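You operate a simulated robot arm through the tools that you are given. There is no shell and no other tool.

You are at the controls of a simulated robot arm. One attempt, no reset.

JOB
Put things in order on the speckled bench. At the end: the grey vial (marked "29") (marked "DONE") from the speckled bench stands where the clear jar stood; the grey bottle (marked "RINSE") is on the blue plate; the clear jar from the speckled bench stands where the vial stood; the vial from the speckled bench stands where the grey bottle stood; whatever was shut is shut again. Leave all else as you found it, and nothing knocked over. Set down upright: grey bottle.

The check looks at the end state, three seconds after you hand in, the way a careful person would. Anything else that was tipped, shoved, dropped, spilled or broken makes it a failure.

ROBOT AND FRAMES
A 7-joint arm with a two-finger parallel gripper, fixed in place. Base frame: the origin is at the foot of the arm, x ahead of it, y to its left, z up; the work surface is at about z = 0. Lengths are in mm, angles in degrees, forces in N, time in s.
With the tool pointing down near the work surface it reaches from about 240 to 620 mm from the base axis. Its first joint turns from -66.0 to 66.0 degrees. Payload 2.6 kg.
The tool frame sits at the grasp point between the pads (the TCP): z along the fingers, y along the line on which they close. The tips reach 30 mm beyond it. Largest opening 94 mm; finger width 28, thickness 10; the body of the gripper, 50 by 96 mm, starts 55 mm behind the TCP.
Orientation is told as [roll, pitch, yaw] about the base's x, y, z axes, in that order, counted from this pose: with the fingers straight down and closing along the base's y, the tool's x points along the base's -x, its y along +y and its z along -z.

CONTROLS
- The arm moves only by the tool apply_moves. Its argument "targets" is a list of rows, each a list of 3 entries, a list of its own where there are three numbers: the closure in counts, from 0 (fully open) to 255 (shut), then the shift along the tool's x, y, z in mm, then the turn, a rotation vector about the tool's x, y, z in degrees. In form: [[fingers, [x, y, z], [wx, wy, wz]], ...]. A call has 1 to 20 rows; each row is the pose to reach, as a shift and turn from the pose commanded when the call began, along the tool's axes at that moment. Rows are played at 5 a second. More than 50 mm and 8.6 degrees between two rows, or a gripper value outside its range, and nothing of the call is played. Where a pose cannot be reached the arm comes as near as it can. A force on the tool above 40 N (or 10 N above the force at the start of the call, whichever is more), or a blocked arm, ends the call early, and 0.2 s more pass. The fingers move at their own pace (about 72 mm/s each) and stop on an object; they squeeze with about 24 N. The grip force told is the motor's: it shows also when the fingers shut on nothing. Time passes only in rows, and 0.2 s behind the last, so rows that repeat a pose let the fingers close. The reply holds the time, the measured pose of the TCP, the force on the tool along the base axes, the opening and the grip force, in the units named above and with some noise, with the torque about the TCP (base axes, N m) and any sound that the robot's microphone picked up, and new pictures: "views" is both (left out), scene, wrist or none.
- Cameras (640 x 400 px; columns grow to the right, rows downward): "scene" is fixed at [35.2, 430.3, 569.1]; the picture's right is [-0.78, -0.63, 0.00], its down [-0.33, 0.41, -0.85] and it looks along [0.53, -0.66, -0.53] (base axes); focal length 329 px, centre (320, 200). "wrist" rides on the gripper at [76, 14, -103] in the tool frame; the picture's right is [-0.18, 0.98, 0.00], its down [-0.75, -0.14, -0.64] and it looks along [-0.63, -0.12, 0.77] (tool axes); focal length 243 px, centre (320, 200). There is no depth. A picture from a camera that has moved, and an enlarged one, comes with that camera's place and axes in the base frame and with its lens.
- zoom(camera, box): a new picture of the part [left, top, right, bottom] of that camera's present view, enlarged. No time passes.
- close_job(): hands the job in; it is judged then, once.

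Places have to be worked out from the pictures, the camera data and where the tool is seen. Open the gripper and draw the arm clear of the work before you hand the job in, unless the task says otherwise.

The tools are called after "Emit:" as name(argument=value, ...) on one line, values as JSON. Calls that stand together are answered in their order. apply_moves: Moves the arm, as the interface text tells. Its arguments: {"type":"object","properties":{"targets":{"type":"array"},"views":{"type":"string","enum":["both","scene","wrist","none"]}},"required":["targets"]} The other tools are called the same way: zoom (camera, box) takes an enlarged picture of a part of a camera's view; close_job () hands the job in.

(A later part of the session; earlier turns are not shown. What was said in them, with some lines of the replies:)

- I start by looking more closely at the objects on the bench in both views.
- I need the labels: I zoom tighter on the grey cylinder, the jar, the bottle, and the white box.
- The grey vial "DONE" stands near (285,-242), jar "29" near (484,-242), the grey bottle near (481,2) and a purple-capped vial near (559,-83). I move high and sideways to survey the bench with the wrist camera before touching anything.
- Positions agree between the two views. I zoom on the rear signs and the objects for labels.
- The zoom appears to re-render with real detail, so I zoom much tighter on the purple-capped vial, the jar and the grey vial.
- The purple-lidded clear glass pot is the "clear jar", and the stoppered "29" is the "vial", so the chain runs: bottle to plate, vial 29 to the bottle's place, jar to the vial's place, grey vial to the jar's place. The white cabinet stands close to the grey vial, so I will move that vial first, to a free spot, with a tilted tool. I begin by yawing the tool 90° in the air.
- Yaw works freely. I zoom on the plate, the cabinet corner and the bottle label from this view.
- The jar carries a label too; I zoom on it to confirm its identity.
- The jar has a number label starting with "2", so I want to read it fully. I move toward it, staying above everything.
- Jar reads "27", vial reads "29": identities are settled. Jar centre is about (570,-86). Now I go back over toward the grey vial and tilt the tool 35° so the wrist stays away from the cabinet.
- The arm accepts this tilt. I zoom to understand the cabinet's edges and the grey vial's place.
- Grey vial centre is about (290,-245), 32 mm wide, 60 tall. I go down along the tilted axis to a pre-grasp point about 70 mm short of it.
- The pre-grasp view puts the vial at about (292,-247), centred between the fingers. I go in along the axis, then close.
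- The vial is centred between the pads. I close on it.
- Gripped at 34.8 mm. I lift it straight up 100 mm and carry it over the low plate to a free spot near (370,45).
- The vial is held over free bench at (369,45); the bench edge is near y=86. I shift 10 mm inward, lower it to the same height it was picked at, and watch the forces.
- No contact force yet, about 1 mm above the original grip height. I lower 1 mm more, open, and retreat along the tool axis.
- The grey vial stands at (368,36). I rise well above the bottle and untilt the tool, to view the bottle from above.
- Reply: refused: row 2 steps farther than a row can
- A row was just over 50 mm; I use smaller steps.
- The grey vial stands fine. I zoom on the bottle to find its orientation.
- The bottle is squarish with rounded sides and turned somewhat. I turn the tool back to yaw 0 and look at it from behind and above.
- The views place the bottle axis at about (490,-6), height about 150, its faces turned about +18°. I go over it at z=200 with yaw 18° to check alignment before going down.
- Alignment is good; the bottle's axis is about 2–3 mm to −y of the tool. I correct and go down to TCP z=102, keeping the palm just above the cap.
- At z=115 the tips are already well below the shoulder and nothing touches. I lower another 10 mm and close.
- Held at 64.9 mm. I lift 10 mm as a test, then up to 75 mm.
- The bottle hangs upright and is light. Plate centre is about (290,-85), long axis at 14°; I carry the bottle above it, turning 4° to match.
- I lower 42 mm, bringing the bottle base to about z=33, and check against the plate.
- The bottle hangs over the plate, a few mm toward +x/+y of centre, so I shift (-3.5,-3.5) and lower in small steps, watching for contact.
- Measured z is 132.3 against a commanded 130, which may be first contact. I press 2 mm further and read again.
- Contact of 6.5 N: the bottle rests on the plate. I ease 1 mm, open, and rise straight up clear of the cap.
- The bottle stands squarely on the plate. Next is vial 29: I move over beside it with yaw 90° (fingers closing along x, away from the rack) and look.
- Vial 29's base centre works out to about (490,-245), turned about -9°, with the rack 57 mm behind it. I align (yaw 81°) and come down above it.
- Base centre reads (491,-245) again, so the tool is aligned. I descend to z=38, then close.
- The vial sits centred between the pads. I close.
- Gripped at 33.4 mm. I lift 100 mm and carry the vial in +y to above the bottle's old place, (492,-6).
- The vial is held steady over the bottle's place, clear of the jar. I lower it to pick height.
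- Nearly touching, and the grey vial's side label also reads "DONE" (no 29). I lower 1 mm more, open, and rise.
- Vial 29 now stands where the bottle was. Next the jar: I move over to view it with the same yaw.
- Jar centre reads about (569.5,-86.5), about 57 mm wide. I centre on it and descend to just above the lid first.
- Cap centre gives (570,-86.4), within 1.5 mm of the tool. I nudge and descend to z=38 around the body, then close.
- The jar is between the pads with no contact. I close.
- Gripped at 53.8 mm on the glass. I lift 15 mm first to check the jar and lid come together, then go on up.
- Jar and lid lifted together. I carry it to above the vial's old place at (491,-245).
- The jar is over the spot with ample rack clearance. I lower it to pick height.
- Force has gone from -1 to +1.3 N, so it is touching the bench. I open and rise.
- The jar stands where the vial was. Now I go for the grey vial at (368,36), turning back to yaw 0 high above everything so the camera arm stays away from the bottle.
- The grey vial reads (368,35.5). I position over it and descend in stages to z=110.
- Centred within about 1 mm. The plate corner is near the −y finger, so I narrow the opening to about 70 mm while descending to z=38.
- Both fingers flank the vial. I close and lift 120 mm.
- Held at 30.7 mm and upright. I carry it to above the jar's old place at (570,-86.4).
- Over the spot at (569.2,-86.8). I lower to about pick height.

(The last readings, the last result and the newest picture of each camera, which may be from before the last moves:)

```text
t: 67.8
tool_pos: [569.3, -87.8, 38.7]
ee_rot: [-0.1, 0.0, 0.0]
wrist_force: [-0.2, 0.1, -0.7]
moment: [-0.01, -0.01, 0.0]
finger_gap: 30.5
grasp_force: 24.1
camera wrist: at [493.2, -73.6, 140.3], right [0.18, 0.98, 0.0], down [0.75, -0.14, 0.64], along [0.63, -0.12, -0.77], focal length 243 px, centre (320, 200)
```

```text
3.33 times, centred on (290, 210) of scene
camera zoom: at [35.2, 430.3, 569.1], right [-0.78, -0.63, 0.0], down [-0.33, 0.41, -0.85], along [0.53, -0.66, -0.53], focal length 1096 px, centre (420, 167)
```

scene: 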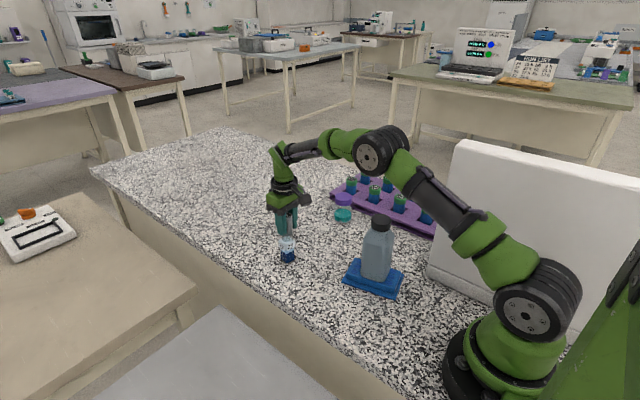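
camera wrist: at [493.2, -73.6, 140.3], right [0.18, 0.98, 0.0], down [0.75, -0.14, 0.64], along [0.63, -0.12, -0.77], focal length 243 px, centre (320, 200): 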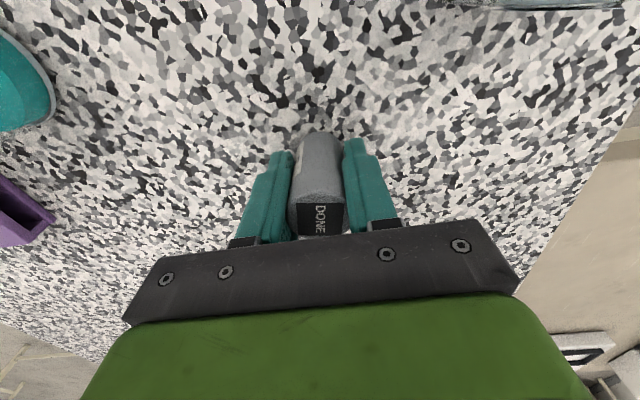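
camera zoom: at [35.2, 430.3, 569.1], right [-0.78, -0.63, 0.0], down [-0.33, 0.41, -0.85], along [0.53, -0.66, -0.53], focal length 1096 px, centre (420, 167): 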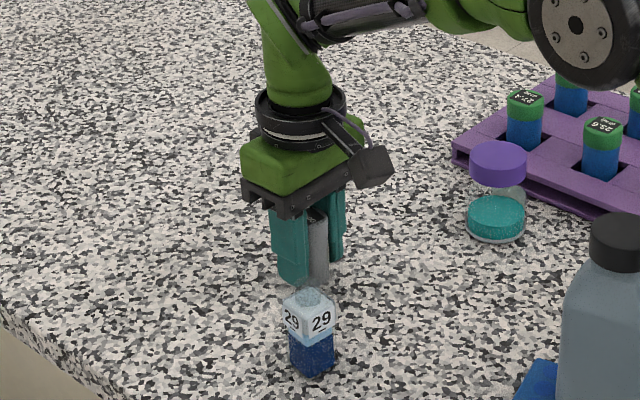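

Not quite loaded yet; I lower 0.8 mm, open, and rise clear.

Emit:
apply_moves(targets=[[255, [0, 0, 0.8], [0, 0, 0]], [255, [0, 0, 0.8], [0, 0, 0]], [190, [0, 0, 0.8], [0, 0, 0]], [100, [0, 0, 0.8], [0, 0, 0]], [0, [0, 0, 0.8], [0, 0, 0]], [0, [0, 0, 0], [0, 0, 0]], [0, [0, 0, -20], [0, 0, 0]], [0, [0, 0, -60], [0, 0, 0]], [0, [0, 0, -105], [0, 0, 0]], [0, [0, 0, -150], [0, 0, 0]], [0, [0, 0, -195], [0, 0, 0]], [0, [0, 0, -195], [0, 0, 0]]])

Emit:
zoom(camera="scene", box=[240, 170, 440, 310])

Emit:
zoom(camera="wrist", box=[240, 40, 400, 160])

```text
t: 70.4
tool_pos: [568.3, -84.7, 234.5]
ee_rot: [0.0, 0.0, 0.1]
wrist_force: [-0.9, -0.7, 0.7]
moment: [0.0, -0.02, 0.02]
finger_gap: 93.9
grasp_force: 0.2
camera wrist: at [493.2, -72.3, 335.8], right [0.18, 0.98, 0.0], down [0.75, -0.14, 0.64], along [0.63, -0.12, -0.77], focal length 243 px, centre (320, 200)
```

scene: 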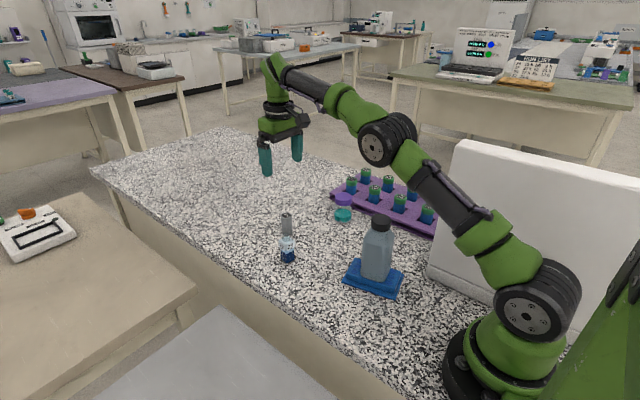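
wrist: 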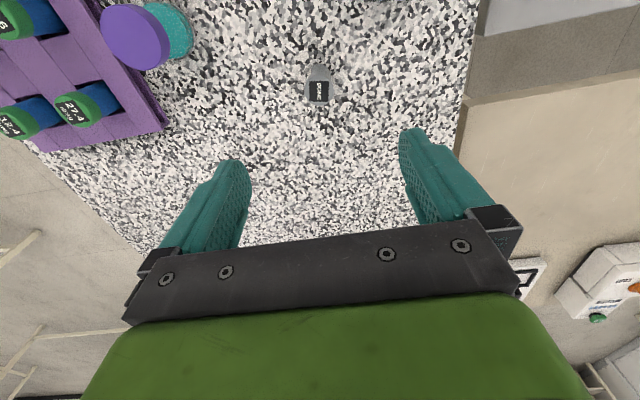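

```text
2.86 times, centred on (340, 240) of scene
camera zoom: at [35.2, 430.3, 569.1], right [-0.78, -0.63, 0.0], down [-0.33, 0.41, -0.85], along [0.53, -0.66, -0.53], focal length 939 px, centre (263, 86)
```

zoom: 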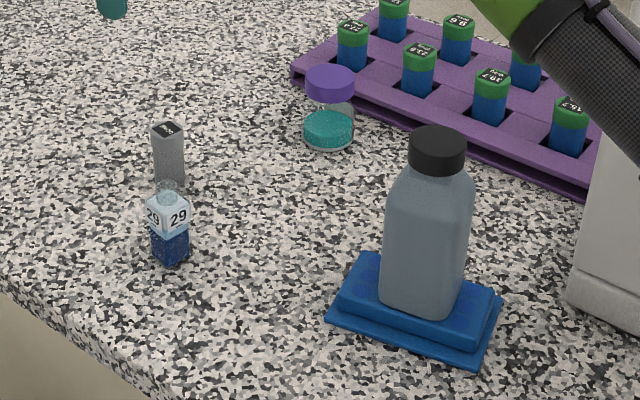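

```text
3.33 times, centred on (320, 100) of wrist
camera zoom: at [493.2, -72.3, 335.8], right [0.18, 0.98, 0.0], down [0.75, -0.14, 0.64], along [0.63, -0.12, -0.77], focal length 809 px, centre (320, 533)
```

zoom: 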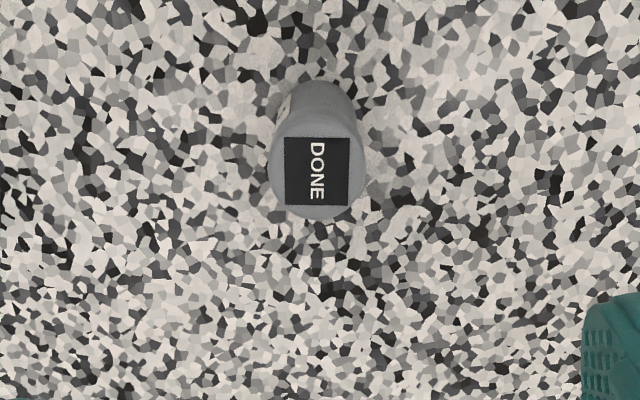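

All four items stand in their places. I draw the arm back up to about its starting pose and then check the plate and items with matching zooms.

Emit:
apply_moves(targets=[[0, [0, 0, -40], [0, 0, 0]], [0, [20, 20, -80], [0, 0, 0]], [0, [45, 45, -90], [0, 0, 0]], [0, [75, 70, -90], [0, 0, 0]], [0, [100, 95, -90], [0, 0, 0]], [0, [121, 117, -90], [0, 0, 0]], [0, [121, 117, -90], [0, 0, 0]]])

Emit:
zoom(camera="scene", box=[330, 245, 420, 305])

Emit:
zoom(camera="scene", box=[240, 150, 480, 300])

Emit:
zoom(camera="scene", box=[260, 195, 320, 275])

```text
t: 72.0
tool_pos: [447.3, 30.0, 323.5]
ee_rot: [-0.1, -0.1, 0.0]
wrist_force: [-0.3, -0.2, -0.4]
moment: [0.02, 0.03, 0.0]
finger_gap: 93.7
grasp_force: 0.1
out of reach, approached as far as the arm can: row 1, 2
camera wrist: at [371.8, 44.2, 424.7], right [0.18, 0.98, 0.0], down [0.75, -0.14, 0.64], along [0.63, -0.12, -0.77], focal length 243 px, centre (320, 200)
```

scene: 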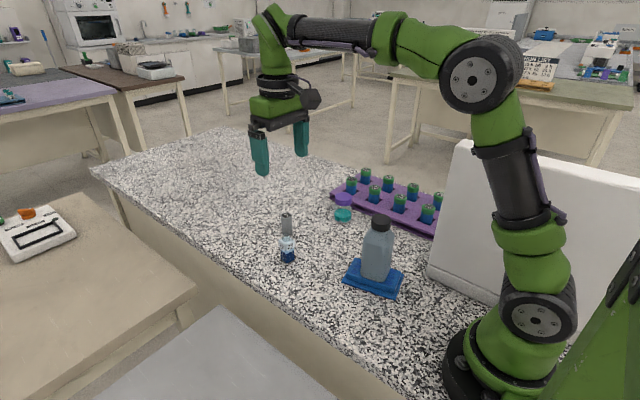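
wrist: 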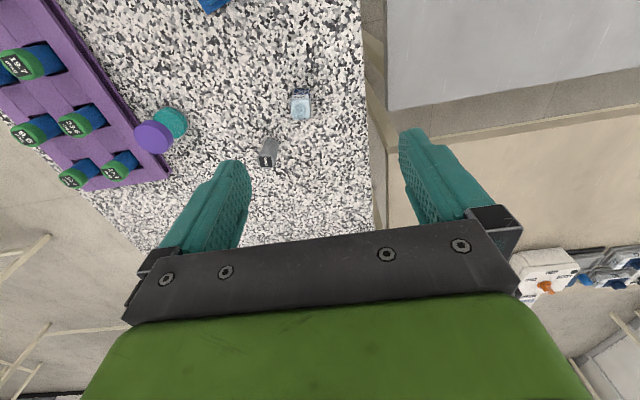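

```text
6.67 times, centred on (375, 275) of scene
camera zoom: at [35.2, 430.3, 569.1], right [-0.78, -0.63, 0.0], down [-0.33, 0.41, -0.85], along [0.53, -0.66, -0.53], focal length 2192 px, centre (-47, -300)
```

zoom: 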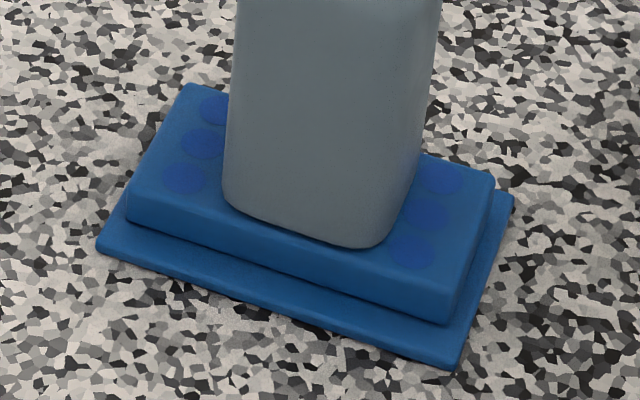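

```text
2.67 times, centred on (360, 225) of scene
camera zoom: at [35.2, 430.3, 569.1], right [-0.78, -0.63, 0.0], down [-0.33, 0.41, -0.85], along [0.53, -0.66, -0.53], focal length 877 px, centre (213, 133)
```

zoom: 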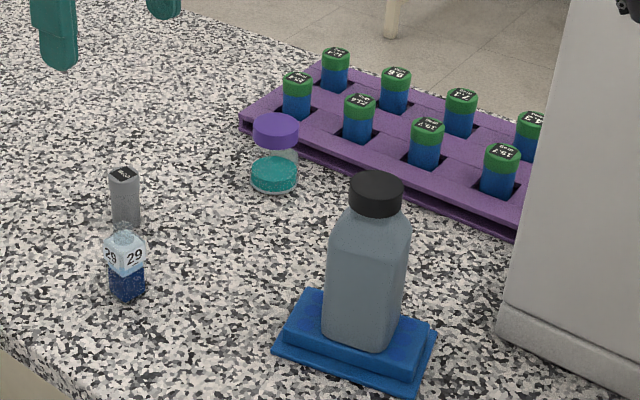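

```text
5.00 times, centred on (290, 235) of scene
camera zoom: at [35.2, 430.3, 569.1], right [-0.78, -0.63, 0.0], down [-0.33, 0.41, -0.85], along [0.53, -0.66, -0.53], focal length 1644 px, centre (470, 25)
```

zoom: 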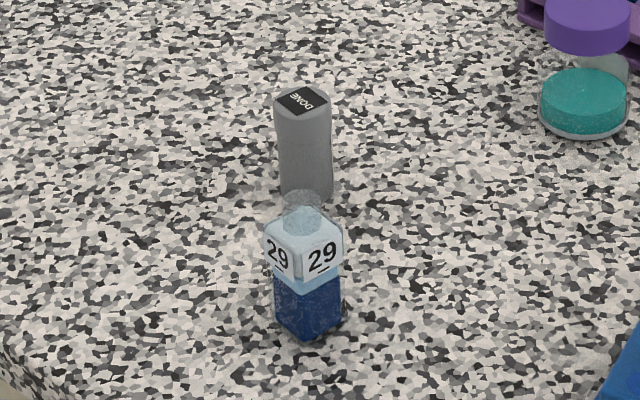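

The plate is exactly where it was with the bottle upright on it. The "29" vial stands on the bottle's place, the jar on the vial's, and the grey vial on the jar's, all closed; the gripper is open and clear. I hand in.

Emit:
close_job()

```text
The job is handed in.
```

I've handed the job in. In the last pictures everything stood where the job asked, upright and still shut, and I saw nothing tipped or spilled.

- **Grey bottle ("RINSE"):** it stands upright on the blue plate. The plate looks unmoved.
- **Vial ("29"):** it stands where the bottle was, to within about 5 mm judging from the pictures.
- **Clear jar (purple lid, marked "27"):** it stands where the "29" vial was, clear of the rack.
- **Grey vial ("DONE"):** it stands where the jar was.

**Label reading:** the job calls the grey vial both "29" and "DONE". On the sides I could see, it says only "DONE"; the "29" is on the clear stoppered vial. I took that one as "the vial" and the purple-lidded one as "the clear jar". If you meant them the other way round, the jar, the "29" vial and the grey vial are each in the wrong place.

**Extra move:** I parked the grey vial briefly on a free part of the bench, because it would have been hard to reach past the bottle once that was on the plate.

At the end the gripper was open and the arm was back near its starting pose.
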